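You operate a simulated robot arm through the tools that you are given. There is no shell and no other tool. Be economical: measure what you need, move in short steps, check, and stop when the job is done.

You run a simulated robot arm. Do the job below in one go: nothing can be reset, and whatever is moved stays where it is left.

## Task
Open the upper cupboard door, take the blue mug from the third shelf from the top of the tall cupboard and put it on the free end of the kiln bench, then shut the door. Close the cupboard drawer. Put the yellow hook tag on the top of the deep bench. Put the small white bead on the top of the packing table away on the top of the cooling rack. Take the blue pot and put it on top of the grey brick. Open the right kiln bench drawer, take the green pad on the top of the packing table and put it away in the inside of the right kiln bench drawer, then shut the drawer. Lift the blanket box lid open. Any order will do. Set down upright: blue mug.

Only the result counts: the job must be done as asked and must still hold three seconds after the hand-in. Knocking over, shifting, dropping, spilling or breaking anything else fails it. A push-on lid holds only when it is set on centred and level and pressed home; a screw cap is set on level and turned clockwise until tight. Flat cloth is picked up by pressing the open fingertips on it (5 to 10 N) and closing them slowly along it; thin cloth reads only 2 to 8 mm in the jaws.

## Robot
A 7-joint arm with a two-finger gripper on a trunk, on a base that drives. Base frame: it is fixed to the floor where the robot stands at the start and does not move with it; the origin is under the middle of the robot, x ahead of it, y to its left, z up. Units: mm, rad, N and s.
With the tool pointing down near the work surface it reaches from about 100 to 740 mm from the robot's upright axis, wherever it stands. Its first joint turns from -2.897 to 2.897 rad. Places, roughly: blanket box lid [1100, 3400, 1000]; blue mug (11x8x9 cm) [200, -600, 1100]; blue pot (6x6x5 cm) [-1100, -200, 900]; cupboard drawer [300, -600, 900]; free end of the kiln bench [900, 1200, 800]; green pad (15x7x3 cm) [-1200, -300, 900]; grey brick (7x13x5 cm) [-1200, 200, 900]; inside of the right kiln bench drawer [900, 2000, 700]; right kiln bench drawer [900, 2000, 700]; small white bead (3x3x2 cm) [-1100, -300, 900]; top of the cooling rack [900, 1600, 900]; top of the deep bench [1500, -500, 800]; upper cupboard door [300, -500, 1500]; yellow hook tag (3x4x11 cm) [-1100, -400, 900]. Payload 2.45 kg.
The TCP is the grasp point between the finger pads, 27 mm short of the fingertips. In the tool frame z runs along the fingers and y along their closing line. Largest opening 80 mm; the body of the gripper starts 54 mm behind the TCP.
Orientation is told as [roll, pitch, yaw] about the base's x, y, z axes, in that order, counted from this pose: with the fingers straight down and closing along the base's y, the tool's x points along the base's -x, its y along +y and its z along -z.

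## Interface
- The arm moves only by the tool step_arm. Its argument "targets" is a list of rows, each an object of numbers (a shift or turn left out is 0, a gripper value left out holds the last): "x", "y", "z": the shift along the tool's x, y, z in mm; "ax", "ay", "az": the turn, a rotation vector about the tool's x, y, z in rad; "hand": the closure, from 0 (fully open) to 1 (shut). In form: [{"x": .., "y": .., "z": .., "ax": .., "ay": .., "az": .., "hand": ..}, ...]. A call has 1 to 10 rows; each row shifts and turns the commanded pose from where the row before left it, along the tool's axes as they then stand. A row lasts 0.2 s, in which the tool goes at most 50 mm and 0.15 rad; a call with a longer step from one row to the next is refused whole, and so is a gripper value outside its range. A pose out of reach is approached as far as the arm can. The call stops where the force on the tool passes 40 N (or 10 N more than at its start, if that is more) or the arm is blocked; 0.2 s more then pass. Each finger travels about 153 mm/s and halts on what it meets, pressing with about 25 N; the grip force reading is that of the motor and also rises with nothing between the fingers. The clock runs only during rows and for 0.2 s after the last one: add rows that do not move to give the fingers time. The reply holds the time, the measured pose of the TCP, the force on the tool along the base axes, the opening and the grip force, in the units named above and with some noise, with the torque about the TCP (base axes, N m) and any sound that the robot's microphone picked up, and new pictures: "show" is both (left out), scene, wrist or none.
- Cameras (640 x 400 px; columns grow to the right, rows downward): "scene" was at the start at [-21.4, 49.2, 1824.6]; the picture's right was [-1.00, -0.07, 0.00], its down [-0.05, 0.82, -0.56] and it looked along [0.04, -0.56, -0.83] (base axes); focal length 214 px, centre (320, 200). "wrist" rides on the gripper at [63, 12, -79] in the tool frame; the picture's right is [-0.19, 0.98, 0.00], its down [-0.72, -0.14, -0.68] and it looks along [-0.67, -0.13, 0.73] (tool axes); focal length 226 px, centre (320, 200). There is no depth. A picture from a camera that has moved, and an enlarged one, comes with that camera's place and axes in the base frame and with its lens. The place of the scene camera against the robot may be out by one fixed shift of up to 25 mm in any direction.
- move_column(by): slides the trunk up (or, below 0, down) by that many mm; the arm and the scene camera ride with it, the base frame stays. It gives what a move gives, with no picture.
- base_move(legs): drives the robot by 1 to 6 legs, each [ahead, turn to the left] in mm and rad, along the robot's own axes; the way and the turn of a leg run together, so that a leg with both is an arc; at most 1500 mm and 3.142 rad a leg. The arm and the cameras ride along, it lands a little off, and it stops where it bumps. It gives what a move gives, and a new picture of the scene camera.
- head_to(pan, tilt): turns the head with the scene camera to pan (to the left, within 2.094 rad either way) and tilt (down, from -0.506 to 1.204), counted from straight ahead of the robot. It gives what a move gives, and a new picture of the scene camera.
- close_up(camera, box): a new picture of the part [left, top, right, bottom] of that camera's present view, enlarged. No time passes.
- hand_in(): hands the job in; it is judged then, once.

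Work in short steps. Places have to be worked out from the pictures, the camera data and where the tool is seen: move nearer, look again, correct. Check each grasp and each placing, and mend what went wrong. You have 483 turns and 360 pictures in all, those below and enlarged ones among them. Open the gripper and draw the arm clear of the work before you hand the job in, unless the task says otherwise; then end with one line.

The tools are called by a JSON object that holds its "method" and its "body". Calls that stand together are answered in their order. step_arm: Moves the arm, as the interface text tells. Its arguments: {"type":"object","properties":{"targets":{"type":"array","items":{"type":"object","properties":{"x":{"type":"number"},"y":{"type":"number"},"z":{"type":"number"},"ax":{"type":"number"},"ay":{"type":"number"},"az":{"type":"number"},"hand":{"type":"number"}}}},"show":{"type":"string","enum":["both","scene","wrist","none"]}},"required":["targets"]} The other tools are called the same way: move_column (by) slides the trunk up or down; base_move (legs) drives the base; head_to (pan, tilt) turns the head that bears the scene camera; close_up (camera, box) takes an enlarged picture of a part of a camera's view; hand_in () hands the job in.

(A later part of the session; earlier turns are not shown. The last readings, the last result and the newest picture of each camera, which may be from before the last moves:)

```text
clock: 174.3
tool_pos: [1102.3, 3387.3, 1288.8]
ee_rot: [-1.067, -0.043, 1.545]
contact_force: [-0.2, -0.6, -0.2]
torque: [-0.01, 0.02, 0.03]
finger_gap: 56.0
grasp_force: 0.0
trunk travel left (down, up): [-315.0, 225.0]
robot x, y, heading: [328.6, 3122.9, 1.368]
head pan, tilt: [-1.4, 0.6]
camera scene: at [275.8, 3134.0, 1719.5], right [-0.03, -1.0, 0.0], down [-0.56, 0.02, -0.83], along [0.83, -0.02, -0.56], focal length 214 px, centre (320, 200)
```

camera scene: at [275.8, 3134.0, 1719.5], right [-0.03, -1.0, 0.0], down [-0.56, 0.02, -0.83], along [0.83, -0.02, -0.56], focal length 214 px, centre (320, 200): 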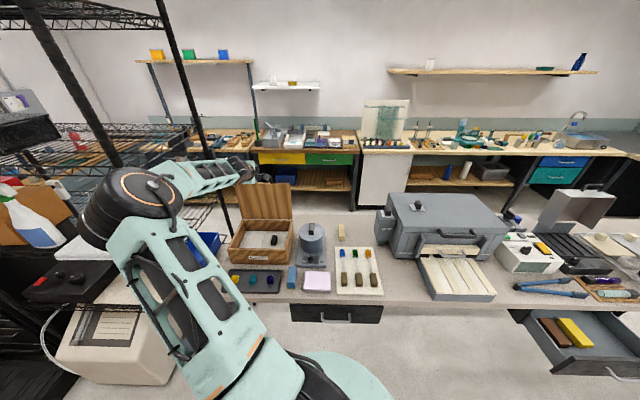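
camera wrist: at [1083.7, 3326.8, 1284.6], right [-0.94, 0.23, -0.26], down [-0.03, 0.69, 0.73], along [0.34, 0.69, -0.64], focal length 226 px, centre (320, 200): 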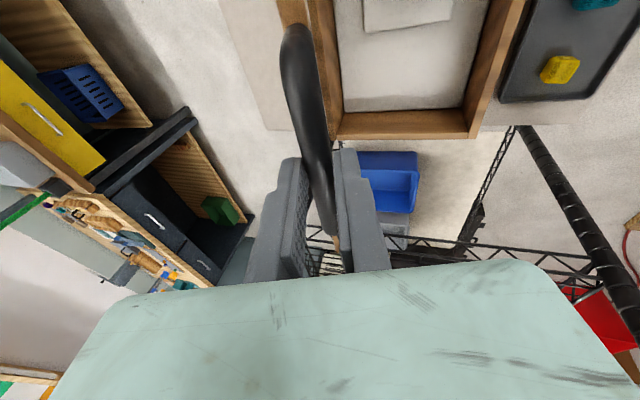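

Lid stays open. Drive backward along the bench with the arm high to get clear of the rack, then fold the arm.

{"method": "base_move", "body": {"legs": [[-700, 0]]}}

```text
clock: 178.2
tool_pos: [963.6, 2698.4, 1289.4]
ee_rot: [-1.068, -0.044, 1.546]
contact_force: [0.6, -0.3, -0.4]
torque: [0.02, -0.02, 0.03]
finger_gap: 56.0
grasp_force: 0.0
trunk travel left (down, up): [-315.0, 225.0]
robot x, y, heading: [193.9, 2436.0, 1.369]
head pan, tilt: [-1.4, 0.6]
camera scene: at [138.1, 2445.0, 1719.5], right [-0.03, -1.0, 0.0], down [-0.56, 0.02, -0.83], along [0.82, -0.02, -0.56], focal length 214 px, centre (320, 200)
```

scene: 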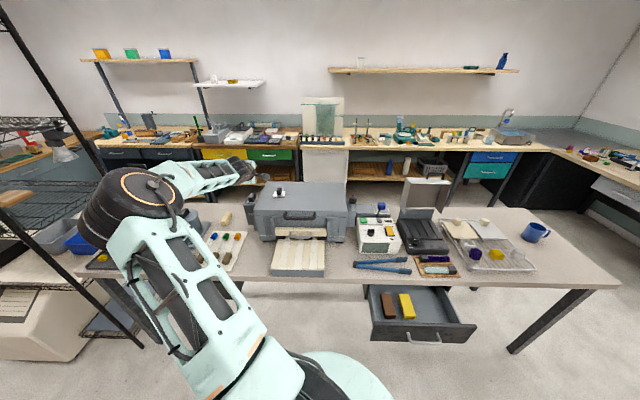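

{"method": "step_arm", "body": {"targets": [{"z": -39, "y": 22}, {"z": -39, "y": 22}, {"z": -39, "y": 22}, {"z": -39, "y": 22}, {"x": 45, "ax": -0.15}, {"x": 45, "ax": -0.15}, {"x": 45, "ax": -0.15}, {"x": 45, "ax": -0.15}, {"x": 45, "ax": -0.15}, {"ax": -0.15}], "show": "none"}}

{"method": "step_arm", "body": {"targets": [{"ax": -0.15, "y": 40}, {"ax": -0.02, "y": 45}, {"y": 45}, {"y": 40}], "show": "scene"}}

```text
clock: 180.4
tool_pos: [778.1, 2478.3, 1277.0]
ee_rot: [-0.169, -0.046, 1.545]
contact_force: [-0.2, -0.9, -1.1]
torque: [0.01, -0.04, -0.02]
finger_gap: 55.9
grasp_force: 0.0
trunk travel left (down, up): [-315.0, 225.0]
robot x, y, heading: [195.4, 2434.7, 1.375]
head pan, tilt: [-1.4, 0.6]
```

```text
clock: 181.4
tool_pos: [609.0, 2483.2, 1270.4]
ee_rot: [0.0, -0.043, 1.546]
contact_force: [-0.5, -1.1, 0.8]
torque: [0.02, -0.05, 0.01]
finger_gap: 56.0
grasp_force: 0.0
trunk travel left (down, up): [-315.0, 225.0]
robot x, y, heading: [198.7, 2437.9, 1.37]
head pan, tilt: [-1.4, 0.6]
camera scene: at [136.7, 2445.1, 1719.5], right [-0.03, -1.0, 0.0], down [-0.56, 0.02, -0.83], along [0.83, -0.02, -0.56], focal length 214 px, centre (320, 200)
```

scene: 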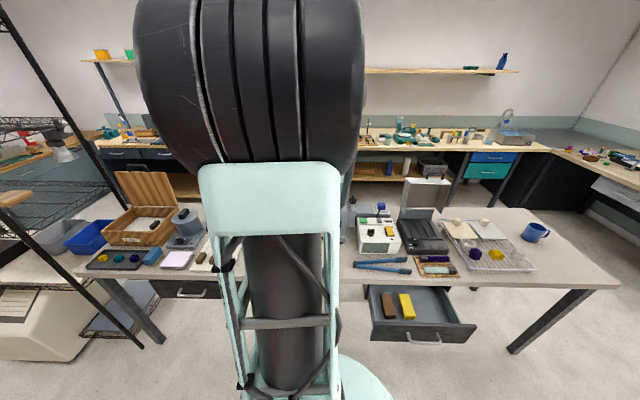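

Next the cupboard door. Drive back to about (250,520), turning left so the arm ends on the far side.

{"method": "base_move", "body": {"legs": [[0, 0.225], [-1450, 0], [-450, 0], [0, 1.6]]}}

{"method": "head_to", "body": {"pan": 1.5, "tilt": 0.6}}

```text
clock: 195.6
tool_pos: [92.5, 942.1, 1269.1]
ee_rot: [0.0, -0.043, -2.896]
contact_force: [-1.0, -0.4, -0.6]
torque: [0.02, 0.0, 0.01]
finger_gap: 56.0
grasp_force: 0.1
trunk travel left (down, up): [-315.0, 225.0]
robot x, y, heading: [252.1, 556.9, -3.07]
head pan, tilt: [-1.4, 0.6]
camera scene: at [253.1, 508.0, 1719.5], right [0.97, 0.24, 0.0], down [0.13, -0.55, -0.83], along [-0.2, 0.8, -0.56], focal length 214 px, centre (320, 200)
```

scene: 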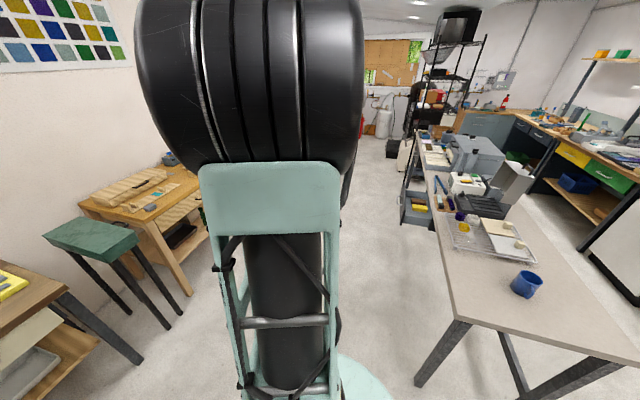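

```text
clock: 198.2
tool_pos: [92.5, 943.5, 1269.3]
ee_rot: [0.0, -0.044, -2.898]
contact_force: [-0.6, -1.0, 0.9]
torque: [0.01, -0.01, 0.04]
finger_gap: 55.8
grasp_force: 0.0
trunk travel left (down, up): [-315.0, 225.0]
robot x, y, heading: [248.6, 554.0, -3.07]
head pan, tilt: [1.499, 0.6]
camera scene: at [274.0, 333.8, 1719.5], right [-1.0, 0.0, 0.0], down [0.0, 0.56, -0.83], along [0.0, -0.83, -0.56], focal length 214 px, centre (320, 200)
```

scene: 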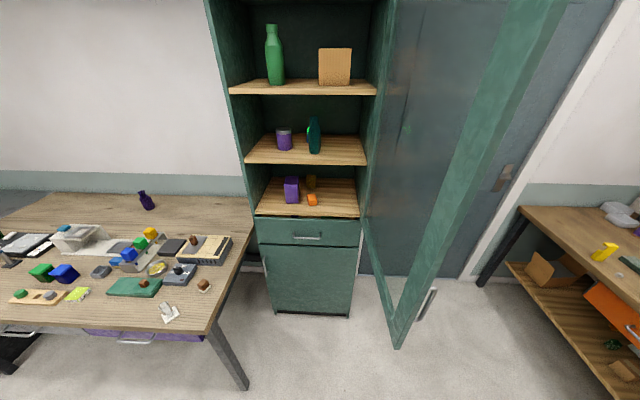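

The door is at ~90°, free edge near (54,52). I turn further so the hand comes to the door's outer (-x) side, and move a bit closer.

{"method": "base_move", "body": {"legs": [[0, 1.5], [170, 0], [0, 0.6]]}}

{"method": "head_to", "body": {"pan": -0.5, "tilt": 0.9}}

```text
clock: 205.1
tool_pos: [-11.4, 59.3, 1270.2]
ee_rot: [0.0, -0.044, -0.811]
contact_force: [0.8, 0.2, 0.3]
torque: [0.0, 0.0, -0.03]
finger_gap: 56.0
grasp_force: 0.2
trunk travel left (down, up): [-315.0, 225.0]
robot x, y, heading: [246.2, 385.5, -0.982]
head pan, tilt: [1.499, 0.6]
camera scene: at [424.9, 528.7, 1719.5], right [0.49, -0.87, 0.0], down [-0.49, -0.28, -0.83], along [0.72, 0.41, -0.56], focal length 214 px, centre (320, 200)
```

scene: 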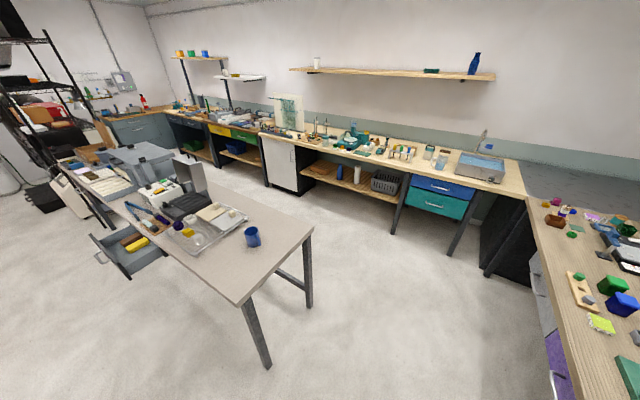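

```text
clock: 207.0
tool_pos: [-10.5, 60.5, 1270.1]
ee_rot: [0.001, -0.043, -0.811]
contact_force: [-0.8, 0.0, 0.0]
torque: [0.0, 0.0, -0.01]
finger_gap: 56.0
grasp_force: 0.1
trunk travel left (down, up): [-315.0, 225.0]
robot x, y, heading: [249.8, 385.9, -0.982]
head pan, tilt: [-0.499, 0.901]
camera scene: at [354.8, 409.9, 1694.7], right [-1.0, -0.09, 0.0], down [-0.07, 0.78, -0.62], along [0.06, -0.62, -0.78], focal length 214 px, centre (320, 200)
```

scene: 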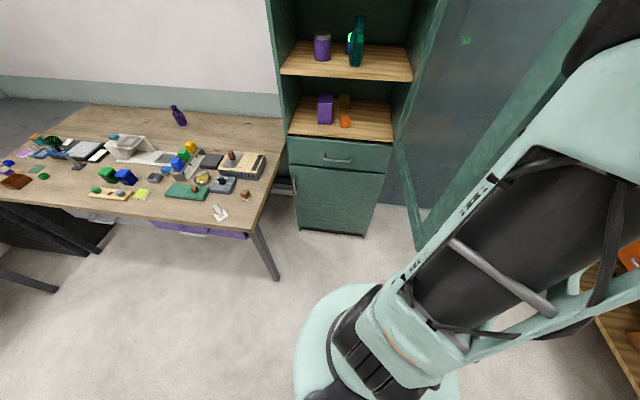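

{"method": "step_arm", "body": {"targets": [{"x": 25, "y": -26, "hand": 1}, {"x": 25, "y": -26}, {"x": -30, "y": -28}, {"x": -30, "y": -28}, {"x": -30, "y": -28}, {"x": -30, "y": -28}], "show": "wrist"}}

```text
clock: 208.6
tool_pos: [-91.9, -130.2, 1259.2]
ee_rot: [0.016, -0.036, -0.808]
contact_force: [-1.5, -1.9, -1.9]
torque: [0.18, -0.06, -0.01]
finger_gap: 0.0
grasp_force: 24.8
trunk travel left (down, up): [-315.0, 225.0]
robot x, y, heading: [247.8, 390.1, -0.987]
head pan, tilt: [-0.499, 0.901]
stopped in row 6: the arm was blocked; the commanded pose is now the measured one
camera wrist: at [-129.0, -74.4, 1335.6], right [0.84, 0.54, 0.02], down [0.37, -0.61, 0.7], along [0.39, -0.59, -0.71], focal length 226 px, centre (320, 200)
```

wrist: 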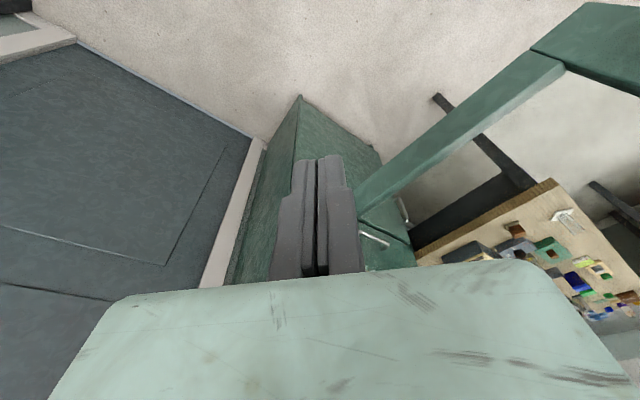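

The forearm may be brushing the door edge. I pull back a little in +y, then push toward +x near the door's edge.

{"method": "step_arm", "body": {"targets": [{"x": 22, "y": 21}, {"x": 22, "y": 21}, {"x": -20, "y": 21}, {"x": -20, "y": 21}, {"x": -20, "y": 21}, {"x": -20, "y": 21}], "show": "both"}}

```text
clock: 210.0
tool_pos: [31.4, -50.3, 1273.6]
ee_rot: [0.0, -0.043, -0.812]
contact_force: [0.4, -0.8, 0.9]
torque: [-0.06, 0.01, -0.01]
finger_gap: 0.1
grasp_force: 25.1
trunk travel left (down, up): [-315.0, 225.0]
robot x, y, heading: [248.3, 386.2, -0.98]
head pan, tilt: [-0.499, 0.901]
camera scene: at [356.6, 411.3, 1694.5], right [-1.0, -0.09, 0.0], down [-0.07, 0.78, -0.62], along [0.05, -0.62, -0.78], focal length 214 px, centre (320, 200)
camera wrist: at [-4.5, 7.8, 1350.1], right [0.84, 0.54, 0.01], down [0.37, -0.6, 0.71], along [0.39, -0.6, -0.7], focal length 226 px, centre (320, 200)
```

scene: 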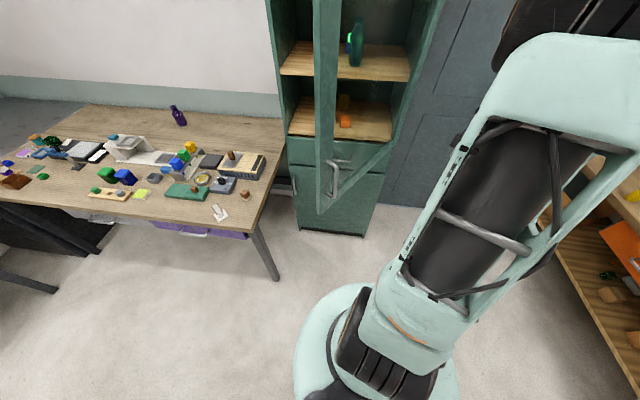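
wrist: 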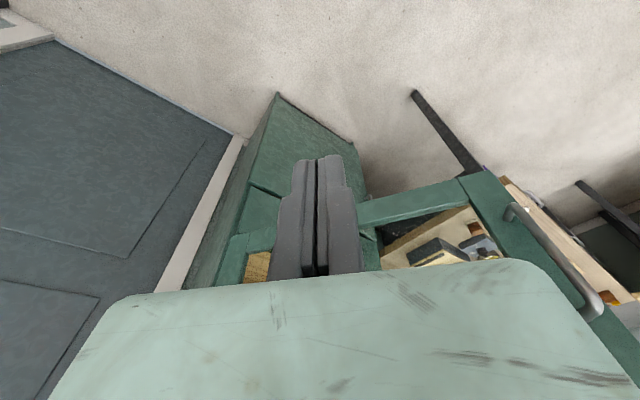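

The door has already swung to ~50°. Continue pushing its outer face toward closed.

{"method": "step_arm", "body": {"targets": [{"x": -38, "y": 22}, {"x": -38, "y": 22}, {"x": -38, "y": 22}, {"x": -38, "y": 22}, {"x": -40}, {"x": -40}, {"x": -40}, {"x": -40}, {"x": -40}, {"x": -40}], "show": "both"}}

```text
clock: 212.2
tool_pos: [366.7, -276.9, 1288.6]
ee_rot: [0.002, -0.044, -0.812]
contact_force: [0.4, -1.4, -0.9]
torque: [0.01, 0.02, 0.02]
finger_gap: 0.0
grasp_force: 24.5
trunk travel left (down, up): [-315.0, 225.0]
robot x, y, heading: [245.6, 390.2, -0.987]
head pan, tilt: [-0.499, 0.901]
camera scene: at [355.6, 408.6, 1694.6], right [-1.0, -0.09, 0.0], down [-0.07, 0.78, -0.62], along [0.05, -0.62, -0.78], focal length 214 px, centre (320, 200)
camera wrist: at [329.6, -219.4, 1365.5], right [0.84, 0.54, 0.01], down [0.37, -0.6, 0.71], along [0.39, -0.6, -0.7], focal length 226 px, centre (320, 200)
```

scene: 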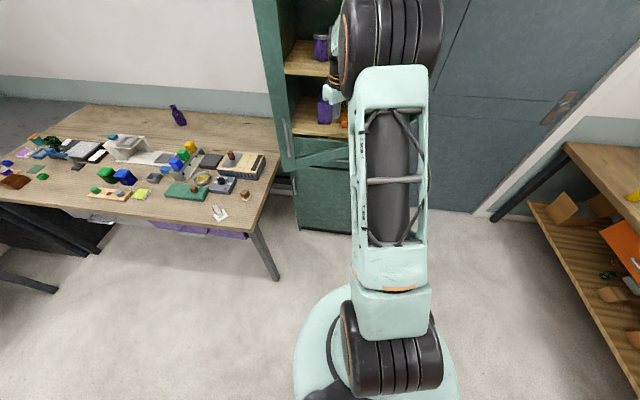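
wrist: 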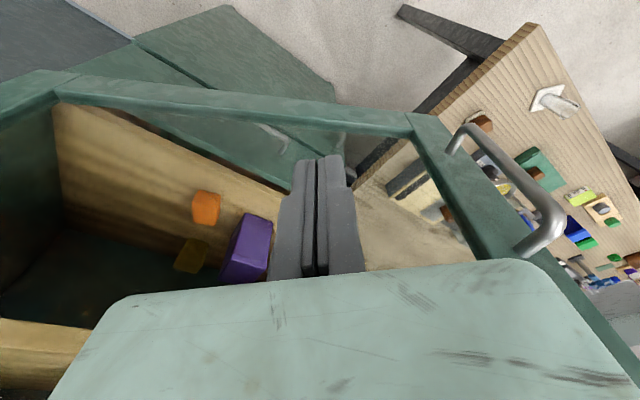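

Door at ~20°. Drive the base forward a bit with the hand as pusher.

{"method": "base_move", "body": {"legs": [[130, 0]]}}

{"method": "step_arm", "body": {"targets": [{"x": -10, "y": -10}], "show": "wrist"}}

```text
clock: 213.5
tool_pos: [437.1, -384.3, 1289.4]
ee_rot: [0.001, -0.042, -0.812]
contact_force: [-0.2, -0.9, -0.4]
torque: [0.01, 0.06, 0.02]
finger_gap: 0.4
grasp_force: 25.3
trunk travel left (down, up): [-315.0, 225.0]
robot x, y, heading: [316.7, 282.5, -0.985]
head pan, tilt: [-0.499, 0.901]
camera scene: at [427.1, 301.1, 1694.6], right [-1.0, -0.09, 0.0], down [-0.07, 0.78, -0.62], along [0.05, -0.62, -0.78], focal length 214 px, centre (320, 200)
```

scene: 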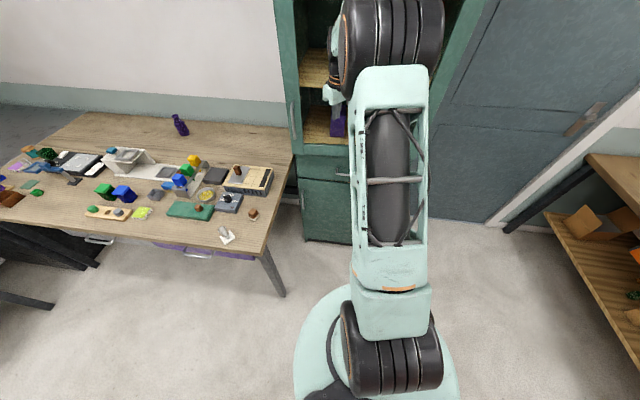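

```text
clock: 213.9
tool_pos: [437.7, -397.9, 1288.5]
ee_rot: [0.004, -0.042, -0.811]
contact_force: [0.3, -0.1, -0.3]
torque: [0.02, -0.01, 0.0]
finger_gap: 0.0
grasp_force: 25.0
trunk travel left (down, up): [-315.0, 225.0]
robot x, y, heading: [317.7, 275.9, -0.978]
head pan, tilt: [-0.499, 0.901]
camera wrist: at [400.0, -340.9, 1365.6], right [0.84, 0.54, 0.01], down [0.37, -0.6, 0.71], along [0.39, -0.6, -0.7], focal length 226 px, centre (320, 200)
```

wrist: 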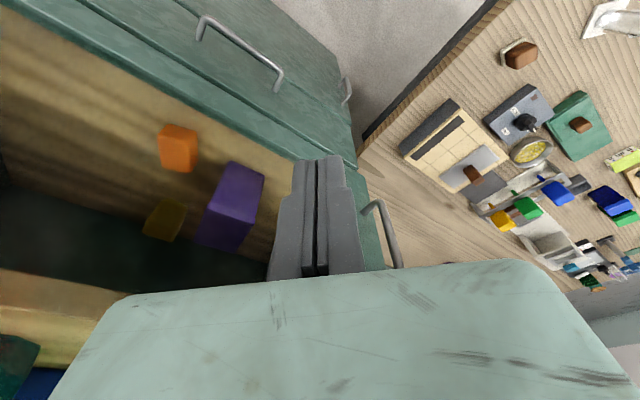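

{"method": "step_arm", "body": {"targets": [{"x": -14, "y": -14}, {"x": -14, "y": -14}, {"x": -14, "y": -14}, {"x": -14, "y": -14}, {"x": -14, "y": -14}], "show": "wrist"}}

```text
clock: 214.9
tool_pos: [435.4, -473.3, 1292.2]
ee_rot: [0.008, -0.034, -0.811]
contact_force: [-0.4, 8.3, 1.4]
torque: [-0.54, -0.02, -0.15]
finger_gap: 0.0
grasp_force: 24.9
trunk travel left (down, up): [-315.0, 225.0]
robot x, y, heading: [318.5, 280.0, -0.982]
head pan, tilt: [-0.499, 0.901]
stopped in row 5: the force on the tool passed its limit at 63 N (the readings are from after the stop); the commanded pose is now the measured one
camera wrist: at [397.8, -417.9, 1370.2], right [0.84, 0.53, 0.02], down [0.37, -0.61, 0.7], along [0.39, -0.59, -0.71], focal length 226 px, centre (320, 200)
```

wrist: 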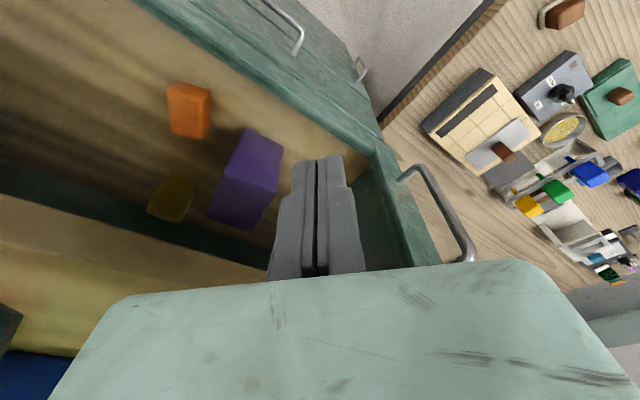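

Push met a firm stop with the door flush. Back off and view.

{"method": "step_arm", "body": {"targets": [{"x": 25, "y": 25}, {"x": 30, "y": 30}, {"x": 30, "y": 30}, {"x": 30, "y": 30}, {"x": 30, "y": 30}], "show": "both"}}

```text
clock: 216.1
tool_pos: [441.4, -270.6, 1287.3]
ee_rot: [0.008, -0.032, -0.813]
contact_force: [0.0, 0.3, 0.1]
torque: [-0.03, -0.04, -0.01]
finger_gap: 0.0
grasp_force: 24.6
trunk travel left (down, up): [-315.0, 225.0]
robot x, y, heading: [320.1, 279.1, -0.982]
head pan, tilt: [-0.499, 0.901]
camera scene: at [426.4, 304.0, 1694.7], right [-1.0, -0.09, 0.0], down [-0.07, 0.78, -0.62], along [0.05, -0.62, -0.78], focal length 214 px, centre (320, 200)
camera wrist: at [404.2, -213.4, 1365.0], right [0.84, 0.53, 0.02], down [0.37, -0.61, 0.7], along [0.39, -0.59, -0.71], focal length 226 px, centre (320, 200)
```

scene: 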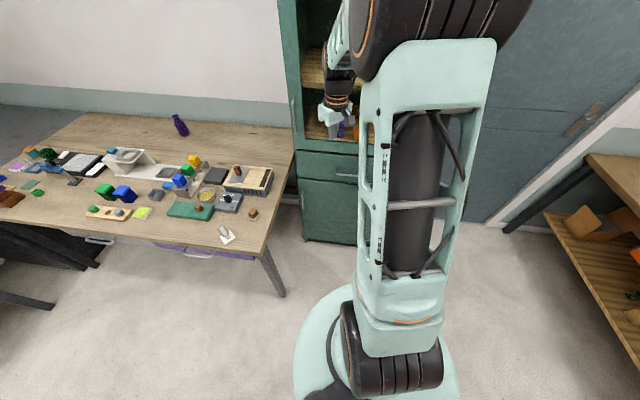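
wrist: 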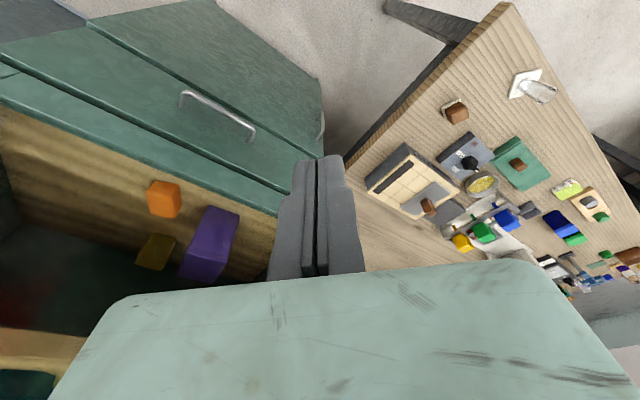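

Door is shut. Fold the hand in a bit and drive to the packing table (stand near (-580,-80), arm side toward the table).

{"method": "step_arm", "body": {"targets": [{"x": 30, "y": 25}, {"x": 30, "y": 25}, {"x": 30, "y": 25, "hand": 0}], "show": "none"}}

{"method": "base_move", "body": {"legs": [[0, 1.38], [-970, 0], [0, -1.97]]}}

{"method": "head_to", "body": {"pan": -1.1, "tilt": 0.9}}

```text
clock: 216.9
tool_pos: [433.9, -153.4, 1285.5]
ee_rot: [0.008, -0.035, -0.814]
contact_force: [-0.3, 0.4, -0.5]
torque: [-0.01, 0.04, -0.03]
finger_gap: 80.4
grasp_force: 0.2
trunk travel left (down, up): [-315.0, 225.0]
robot x, y, heading: [319.1, 280.6, -0.98]
head pan, tilt: [-0.499, 0.901]
```

```text
clock: 230.3
tool_pos: [-697.8, -530.3, 1285.2]
ee_rot: [0.012, -0.032, -1.37]
contact_force: [0.1, -0.6, 0.0]
torque: [-0.01, 0.0, 0.0]
finger_gap: 79.7
grasp_force: 0.1
trunk travel left (down, up): [-315.0, 225.0]
robot x, y, heading: [-567.8, -98.5, -1.543]
head pan, tilt: [-0.499, 0.901]
camera scene: at [-466.0, -139.8, 1694.7], right [-0.89, 0.45, 0.0], down [0.35, 0.7, -0.62], along [-0.28, -0.55, -0.78], focal length 214 px, centre (320, 200)
```

scene: 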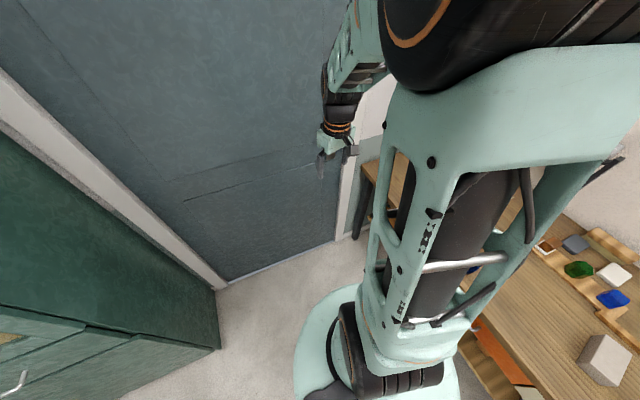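

```text
clock: 231.3
tool_pos: [-697.1, -530.5, 1286.6]
ee_rot: [0.011, -0.033, -1.369]
contact_force: [-0.1, -0.1, 0.2]
torque: [-0.04, -0.03, 0.01]
finger_gap: 79.8
grasp_force: 0.1
trunk travel left (down, up): [-315.0, 225.0]
robot x, y, heading: [-566.1, -98.2, -1.543]
head pan, tilt: [-1.1, 0.901]
camera scene: at [-497.9, -108.9, 1694.7], right [-0.48, 0.88, 0.0], down [0.69, 0.38, -0.62], along [-0.54, -0.3, -0.78], focal length 214 px, centre (320, 200)
```

scene: 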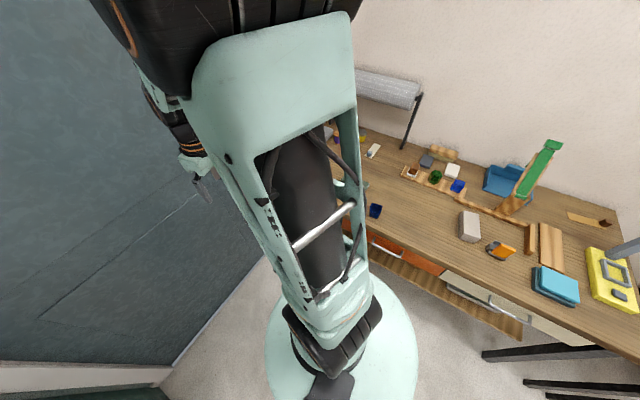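

Blue pot ≈ (-1126,-165), grey brick ≈ (-1244,229). Swing the tool over the table.

{"method": "step_arm", "body": {"targets": [{"x": 37, "y": -29}, {"x": 37, "y": -29}, {"x": 37, "y": -29}, {"x": 37, "y": -29}, {"x": 37, "y": -29}, {"x": 37, "y": -29}, {"x": 37, "y": -29}, {"x": 37, "y": -29}, {"x": 37, "y": -29}, {"x": 37, "y": -29}], "show": "both"}}

```text
clock: 233.5
tool_pos: [-1058.7, -225.3, 1271.7]
ee_rot: [0.01, -0.034, -1.367]
contact_force: [-0.2, 0.0, 0.2]
torque: [-0.07, -0.05, -0.02]
finger_gap: 79.9
grasp_force: 0.0
trunk travel left (down, up): [-315.0, 225.0]
robot x, y, heading: [-562.6, -98.4, -1.542]
head pan, tilt: [-1.1, 0.901]
camera scene: at [-499.4, -108.1, 1694.7], right [-0.48, 0.88, 0.0], down [0.69, 0.38, -0.62], along [-0.54, -0.3, -0.78], focal length 214 px, centre (320, 200)
camera wrist: at [-1060.2, -158.7, 1348.1], right [1.0, 0.01, 0.02], down [0.0, -0.71, 0.7], along [0.02, -0.7, -0.71], focal length 226 px, centre (320, 200)
```

scene: 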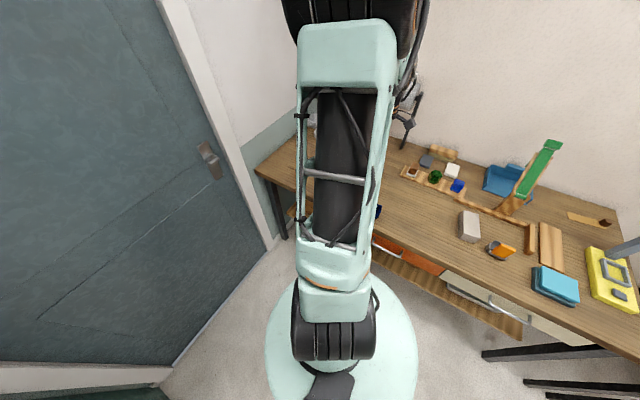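
wrist: 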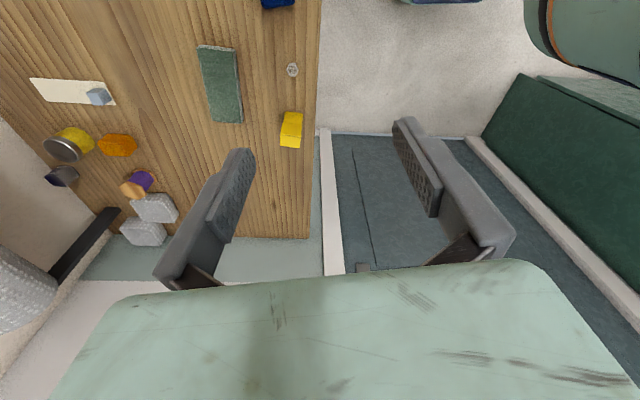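

I lower the column and move above the pot estimate to see it between the fingers.

{"method": "move_column", "body": {"by": -200}}

{"method": "step_arm", "body": {"targets": [{"x": 45, "y": -20}, {"x": 45, "y": -20}, {"x": 20, "y": -12}], "show": "both"}}

```text
clock: 235.6
tool_pos: [-1057.5, -227.7, 1073.1]
ee_rot: [0.009, -0.034, -1.367]
contact_force: [0.2, 0.0, 0.5]
torque: [-0.01, 0.02, 0.01]
finger_gap: 79.9
grasp_force: 0.0
trunk travel left (down, up): [-115.0, 425.0]
robot x, y, heading: [-567.0, -104.4, -1.538]
head pan, tilt: [-1.1, 0.901]
```

```text
clock: 236.4
tool_pos: [-1130.9, -128.8, 1068.3]
ee_rot: [0.012, -0.034, -1.366]
contact_force: [0.4, 0.6, -0.7]
torque: [-0.01, -0.04, 0.01]
finger_gap: 80.2
grasp_force: 0.1
trunk travel left (down, up): [-115.0, 425.0]
robot x, y, heading: [-567.4, -101.5, -1.539]
head pan, tilt: [-1.1, 0.901]
camera scene: at [-498.3, -108.4, 1494.7], right [-0.48, 0.88, 0.0], down [0.69, 0.38, -0.62], along [-0.54, -0.3, -0.78], focal length 214 px, centre (320, 200)
camera wrist: at [-1132.5, -62.3, 1144.3], right [1.0, 0.01, 0.02], down [-0.01, -0.71, 0.7], along [0.02, -0.7, -0.71], focal length 226 px, centre (320, 200)
```

scene: 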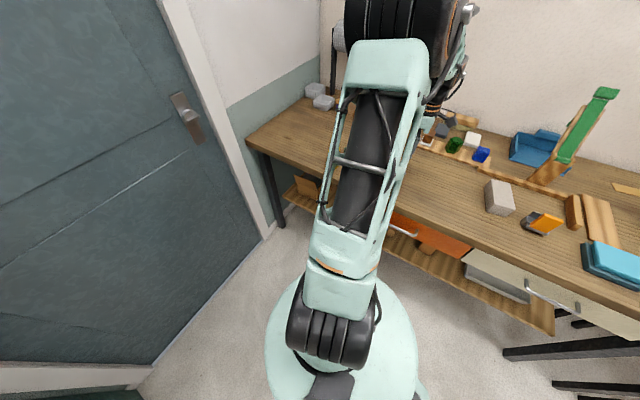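
wrist: 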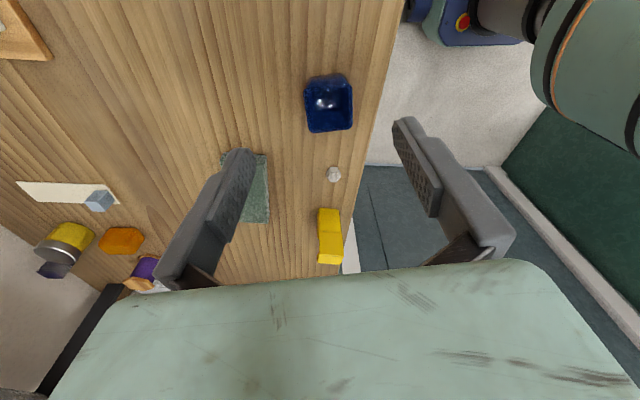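

Table top ≈ 846 mm. Pot at ≈(-1115,-166). Align jaws with x axis and descend above it.

{"method": "step_arm", "body": {"targets": [{"az": 0.1}, {"az": 0.104}, {"x": -37, "y": 16}, {"z": 45}, {"z": 45}], "show": "wrist"}}

```text
clock: 237.6
tool_pos: [-1114.2, -169.8, 979.0]
ee_rot: [0.018, -0.033, -1.572]
contact_force: [-0.8, 0.1, 0.7]
torque: [0.04, 0.02, 0.02]
finger_gap: 80.2
grasp_force: 0.0
trunk travel left (down, up): [-115.0, 425.0]
robot x, y, heading: [-566.0, -101.7, -1.538]
head pan, tilt: [-1.1, 0.901]
camera wrist: at [-1102.6, -103.1, 1056.3], right [0.98, -0.19, 0.02], down [-0.15, -0.7, 0.7], along [-0.12, -0.69, -0.71], focal length 226 px, centre (320, 200)
```

wrist: 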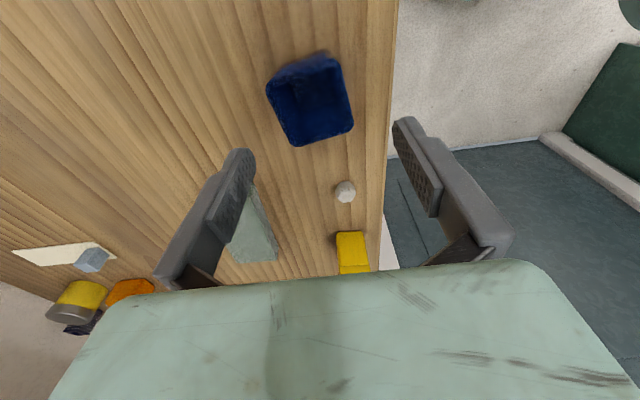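

{"method": "step_arm", "body": {"targets": [{"z": 40, "y": -3}, {"z": 40}, {"z": 18}], "show": "wrist"}}

```text
clock: 238.6
tool_pos: [-1118.1, -172.5, 887.1]
ee_rot: [0.0, -0.032, -1.573]
contact_force: [2.6, 0.3, 10.0]
torque: [0.09, -0.03, -0.09]
finger_gap: 71.8
grasp_force: 0.1
trunk travel left (down, up): [-115.0, 425.0]
robot x, y, heading: [-566.9, -100.4, -1.538]
head pan, tilt: [-1.1, 0.901]
stopped in row 3: the force on the tool passed its limit at 42 N (the readings are from after the stop); the commanded pose is now the measured one
camera wrist: at [-1105.6, -105.5, 963.4], right [0.98, -0.19, 0.01], down [-0.14, -0.7, 0.7], along [-0.13, -0.69, -0.71], focal length 226 px, centre (320, 200)
```

wrist: 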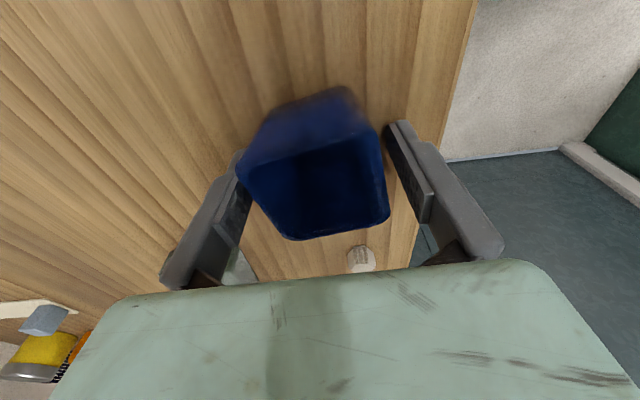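

Something touched at z≈887 (maybe the table, or the rim). Pot is between the pads; close and read the width.

{"method": "step_arm", "body": {"targets": [{"z": -3, "hand": 0.2}, {"hand": 0.5}, {"hand": 1}, {}], "show": "wrist"}}

```text
clock: 239.6
tool_pos: [-1118.6, -171.7, 887.5]
ee_rot: [0.002, -0.032, -1.573]
contact_force: [-0.5, 0.4, 0.2]
torque: [-0.01, -0.01, -0.04]
finger_gap: 51.1
grasp_force: 24.6
trunk travel left (down, up): [-115.0, 425.0]
robot x, y, heading: [-562.6, -101.3, -1.539]
head pan, tilt: [-1.1, 0.901]
camera wrist: at [-1106.2, -105.7, 965.3], right [0.98, -0.19, 0.01], down [-0.14, -0.7, 0.7], along [-0.13, -0.69, -0.71], focal length 226 px, centre (320, 200)
```

wrist: 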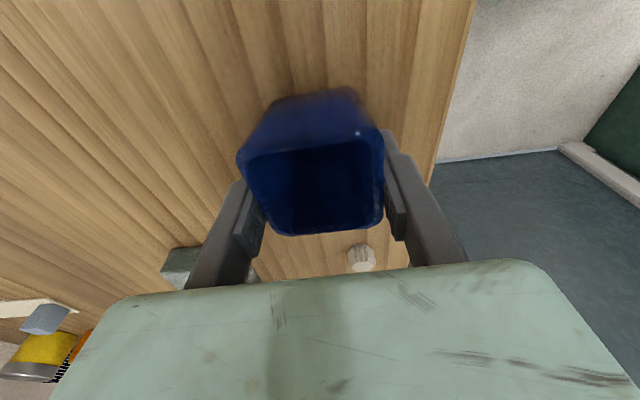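

Gripped at 51 mm. Lift.

{"method": "step_arm", "body": {"targets": [{"z": -20}, {"z": -35}, {"z": -45}, {"z": -20}], "show": "wrist"}}

```text
clock: 240.6
tool_pos: [-1118.1, -167.3, 1008.1]
ee_rot: [0.003, -0.031, -1.571]
contact_force: [0.0, -0.4, -1.0]
torque: [0.01, 0.0, 0.02]
finger_gap: 51.0
grasp_force: 24.8
trunk travel left (down, up): [-115.0, 425.0]
robot x, y, heading: [-569.0, -103.7, -1.542]
head pan, tilt: [-1.1, 0.901]
camera wrist: at [-1105.4, -101.3, 1085.4], right [0.98, -0.19, 0.01], down [-0.14, -0.7, 0.7], along [-0.13, -0.69, -0.71], focal length 226 px, centre (320, 200)
```

wrist: 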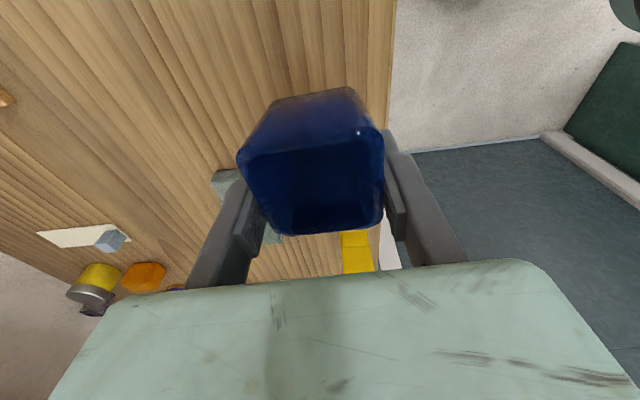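

Pot held. Drive the base back 200 mm (+y) to bring the brick into comfortable reach.

{"method": "base_move", "body": {"legs": [[-230, 0]]}}

{"method": "head_to", "body": {"pan": -1.75, "tilt": 0.75}}

{"method": "step_arm", "body": {"targets": [{}], "show": "wrist"}}

```text
clock: 242.3
tool_pos: [-1124.5, 63.9, 1007.8]
ee_rot: [0.004, -0.03, -1.575]
contact_force: [0.2, -0.6, -0.9]
torque: [0.01, -0.06, 0.0]
finger_gap: 51.1
grasp_force: 25.1
trunk travel left (down, up): [-115.0, 425.0]
robot x, y, heading: [-573.9, 126.7, -1.539]
head pan, tilt: [-1.1, 0.901]
camera scene: at [-505.3, 122.2, 1494.7], right [-0.48, 0.88, 0.0], down [0.69, 0.38, -0.62], along [-0.54, -0.3, -0.78], focal length 214 px, centre (320, 200)
```

scene: 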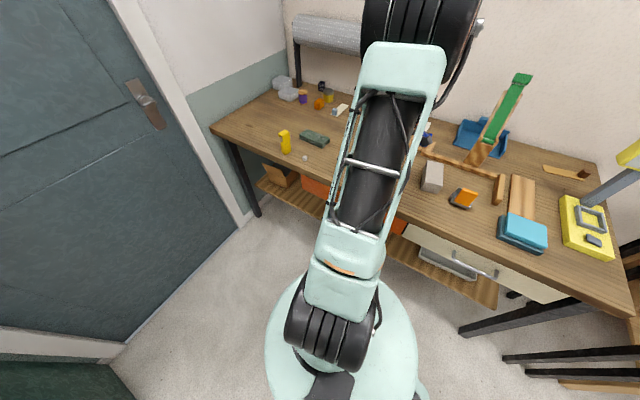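

```text
clock: 243.4
tool_pos: [-1125.8, 64.3, 1008.0]
ee_rot: [0.004, -0.031, -1.574]
contact_force: [0.5, -0.3, -1.3]
torque: [-0.04, 0.01, -0.01]
finger_gap: 51.0
grasp_force: 25.0
trunk travel left (down, up): [-115.0, 425.0]
robot x, y, heading: [-575.2, 130.6, -1.54]
head pan, tilt: [-1.751, 0.75]
camera scene: at [-521.0, 170.7, 1506.6], right [0.15, 0.99, 0.0], down [0.67, -0.1, -0.73], along [-0.72, 0.11, -0.68], focal length 214 px, centre (320, 200)
```

scene: 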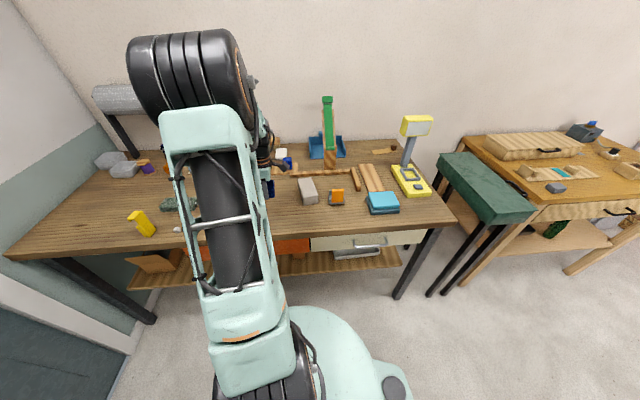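

```text
clock: 243.8
tool_pos: [-1124.0, 64.0, 1008.4]
ee_rot: [0.002, -0.032, -1.576]
contact_force: [-0.4, -0.6, -1.7]
torque: [-0.01, -0.01, 0.0]
finger_gap: 51.1
grasp_force: 24.9
trunk travel left (down, up): [-115.0, 425.0]
robot x, y, heading: [-571.5, 132.1, -1.545]
head pan, tilt: [-1.751, 0.75]
camera wrist: at [-1112.8, 130.5, 1085.1], right [0.98, -0.2, 0.01], down [-0.15, -0.7, 0.7], along [-0.13, -0.69, -0.71], focal length 226 px, centre (320, 200)
```

wrist: 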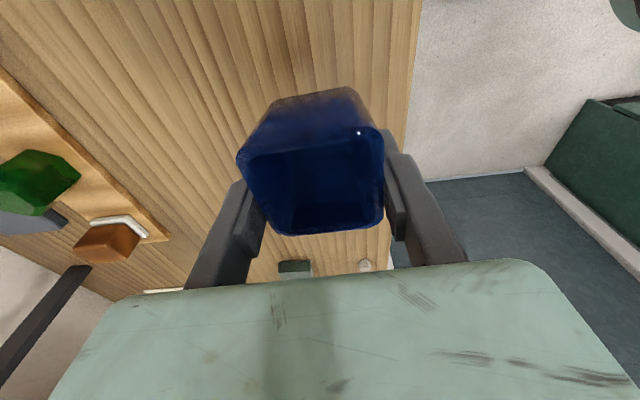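

{"method": "close_up", "body": {"camera": "scene", "box": [240, 130, 360, 230]}}

```text
4.00 times, centred on (300, 180) of scene
camera zoom: at [-521.0, 170.8, 1506.6], right [0.15, 0.99, 0.0], down [0.67, -0.1, -0.73], along [-0.72, 0.11, -0.68], focal length 858 px, centre (400, 280)
```

zoom: 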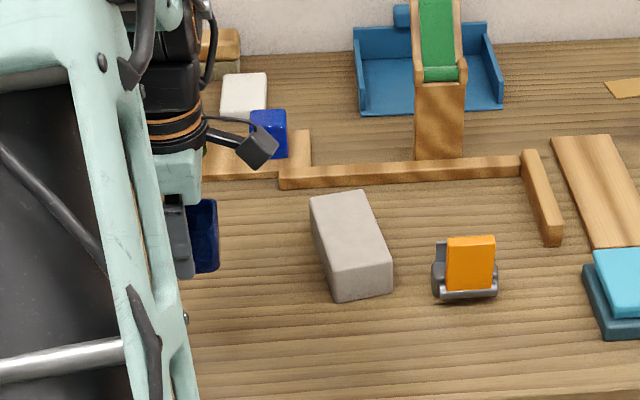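

Brick top centre ≈ (-1254,226). Carry the pot over it at height.

{"method": "step_arm", "body": {"targets": [{"x": 36, "y": -30}, {"x": 36, "y": -30}, {"x": 36, "y": -30}, {"x": 36, "y": -30}, {"x": 18, "y": -10}], "show": "both"}}

{"method": "close_up", "body": {"camera": "scene", "box": [240, 130, 360, 230]}}

```text
clock: 245.0
tool_pos: [-1255.9, 226.1, 1002.7]
ee_rot: [0.004, -0.03, -1.573]
contact_force: [0.5, -0.5, -1.4]
torque: [0.01, -0.02, -0.04]
finger_gap: 50.8
grasp_force: 25.1
trunk travel left (down, up): [-115.0, 425.0]
robot x, y, heading: [-572.7, 130.2, -1.539]
head pan, tilt: [-1.751, 0.75]
camera scene: at [-521.5, 171.1, 1506.6], right [0.15, 0.99, 0.0], down [0.67, -0.1, -0.73], along [-0.72, 0.11, -0.68], focal length 214 px, centre (320, 200)
camera wrist: at [-1243.1, 292.3, 1079.0], right [0.98, -0.2, 0.01], down [-0.15, -0.7, 0.7], along [-0.13, -0.69, -0.71], focal length 226 px, centre (320, 200)
```

scene: 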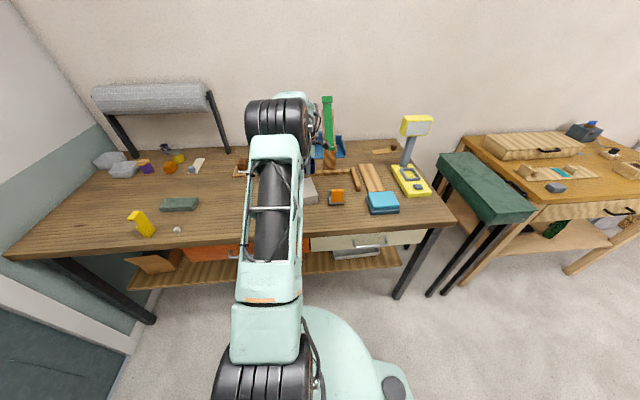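
wrist: 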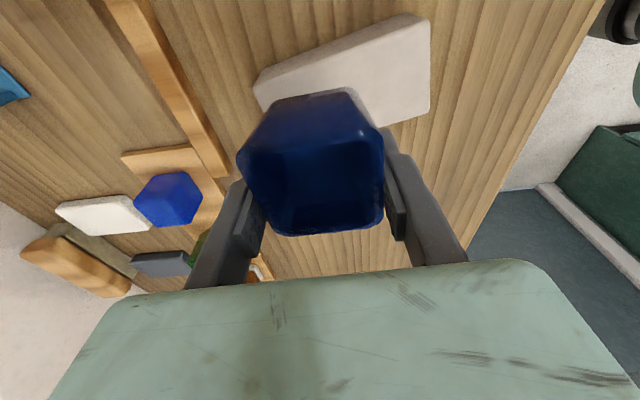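

```text
4.00 times, centred on (300, 180) of scene
camera zoom: at [-521.5, 171.1, 1506.6], right [0.15, 0.99, 0.0], down [0.67, -0.1, -0.73], along [-0.72, 0.11, -0.68], focal length 858 px, centre (400, 280)
```

zoom: 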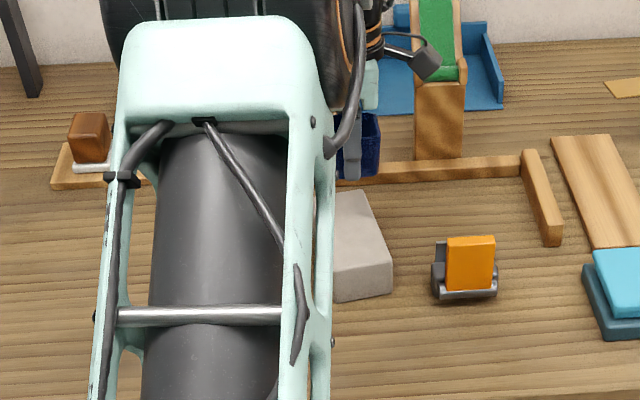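

Wrist view puts the brick centre at ≈(-1247,225). Correct by 8 mm and lower until contact.

{"method": "step_arm", "body": {"targets": [{"y": 8, "z": 20}, {"z": 25}, {"z": 8}, {"z": 6}, {"z": 5}, {"z": 4}, {"z": 4}], "show": "wrist"}}

```text
clock: 246.6
tool_pos: [-1245.8, 223.8, 933.0]
ee_rot: [-0.001, -0.03, -1.574]
contact_force: [1.1, 1.2, 14.2]
torque: [0.04, 0.01, 0.03]
finger_gap: 51.2
grasp_force: 24.6
trunk travel left (down, up): [-115.0, 425.0]
robot x, y, heading: [-571.5, 132.0, -1.539]
head pan, tilt: [-1.751, 0.75]
camera wrist: at [-1233.3, 290.8, 1010.0], right [0.98, -0.2, 0.01], down [-0.14, -0.7, 0.7], along [-0.13, -0.69, -0.71], focal length 226 px, centre (320, 200)
```

wrist: 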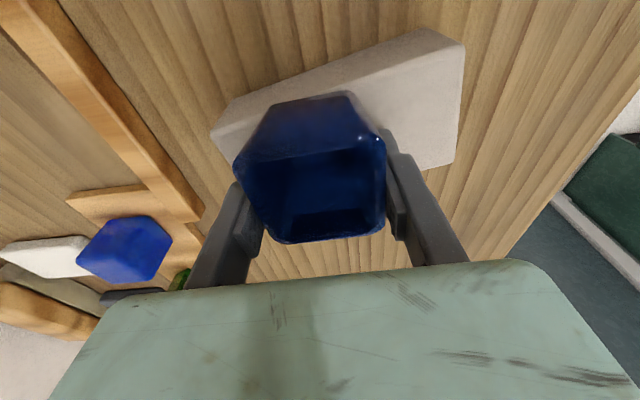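

Contact at 14 N on the brick. Release and rise.

{"method": "step_arm", "body": {"targets": [{"hand": 0.3}, {"hand": 0.1}, {"hand": 0}, {"z": -20}, {"z": -40}, {"z": -45}, {"z": -45}], "show": "both"}}

{"method": "close_up", "body": {"camera": "scene", "box": [240, 130, 360, 230]}}

```text
clock: 248.2
tool_pos: [-1246.1, 228.4, 1082.7]
ee_rot: [0.003, -0.031, -1.574]
contact_force: [0.6, 0.4, 0.3]
torque: [0.02, 0.01, 0.0]
finger_gap: 79.8
grasp_force: 0.0
trunk travel left (down, up): [-115.0, 425.0]
robot x, y, heading: [-570.7, 134.6, -1.542]
head pan, tilt: [-1.751, 0.75]
camera scene: at [-520.8, 170.8, 1506.6], right [0.15, 0.99, 0.0], down [0.67, -0.1, -0.73], along [-0.72, 0.11, -0.68], focal length 214 px, centre (320, 200)
camera wrist: at [-1234.7, 295.0, 1158.8], right [0.98, -0.2, 0.01], down [-0.15, -0.7, 0.7], along [-0.13, -0.69, -0.71], focal length 226 px, centre (320, 200)
```

scene: 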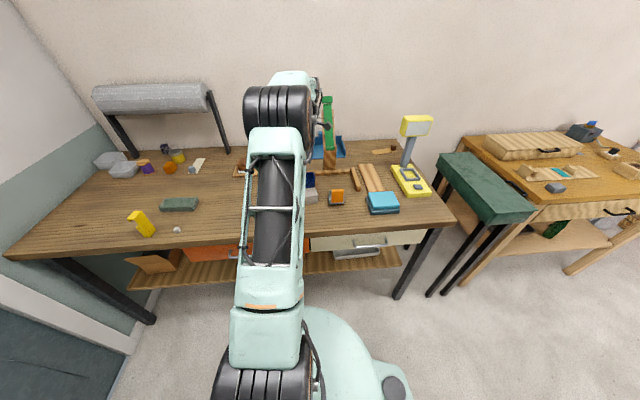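
wrist: 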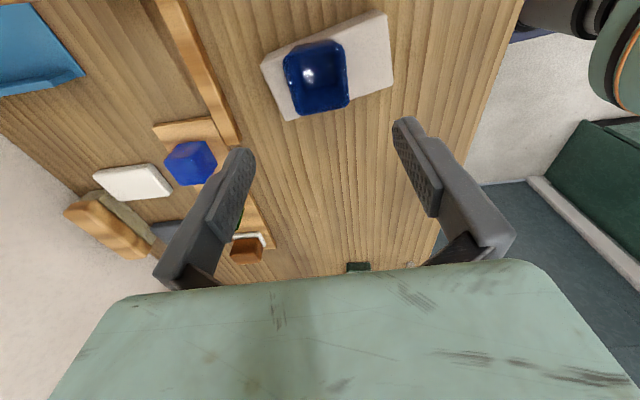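

```text
4.00 times, centred on (300, 180) of scene
camera zoom: at [-520.8, 170.8, 1506.6], right [0.15, 0.99, 0.0], down [0.67, -0.1, -0.73], along [-0.72, 0.11, -0.68], focal length 858 px, centre (400, 280)
```

zoom: 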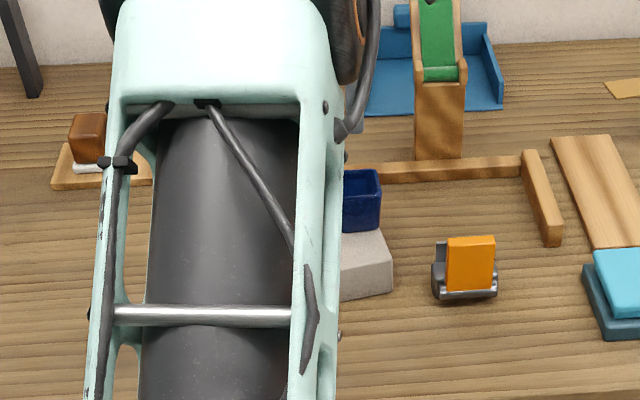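

Pot stands on the brick. Next look at the tag, bead and pad.

{"method": "close_up", "body": {"camera": "scene", "box": [90, 140, 250, 260]}}

```text
3.33 times, centred on (170, 200) of scene
camera zoom: at [-520.8, 170.8, 1506.6], right [0.15, 0.99, 0.0], down [0.67, -0.1, -0.73], along [-0.72, 0.11, -0.68], focal length 715 px, centre (820, 200)
```

zoom: 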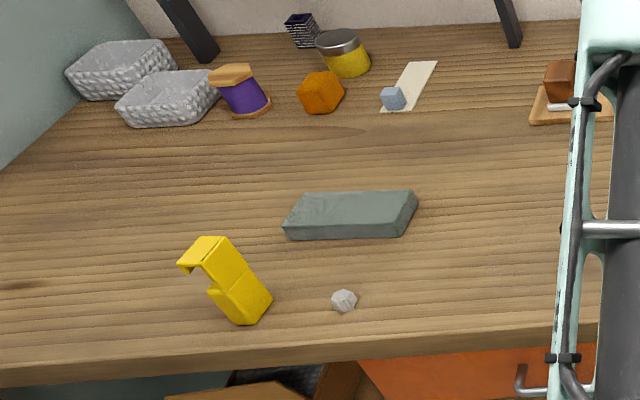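

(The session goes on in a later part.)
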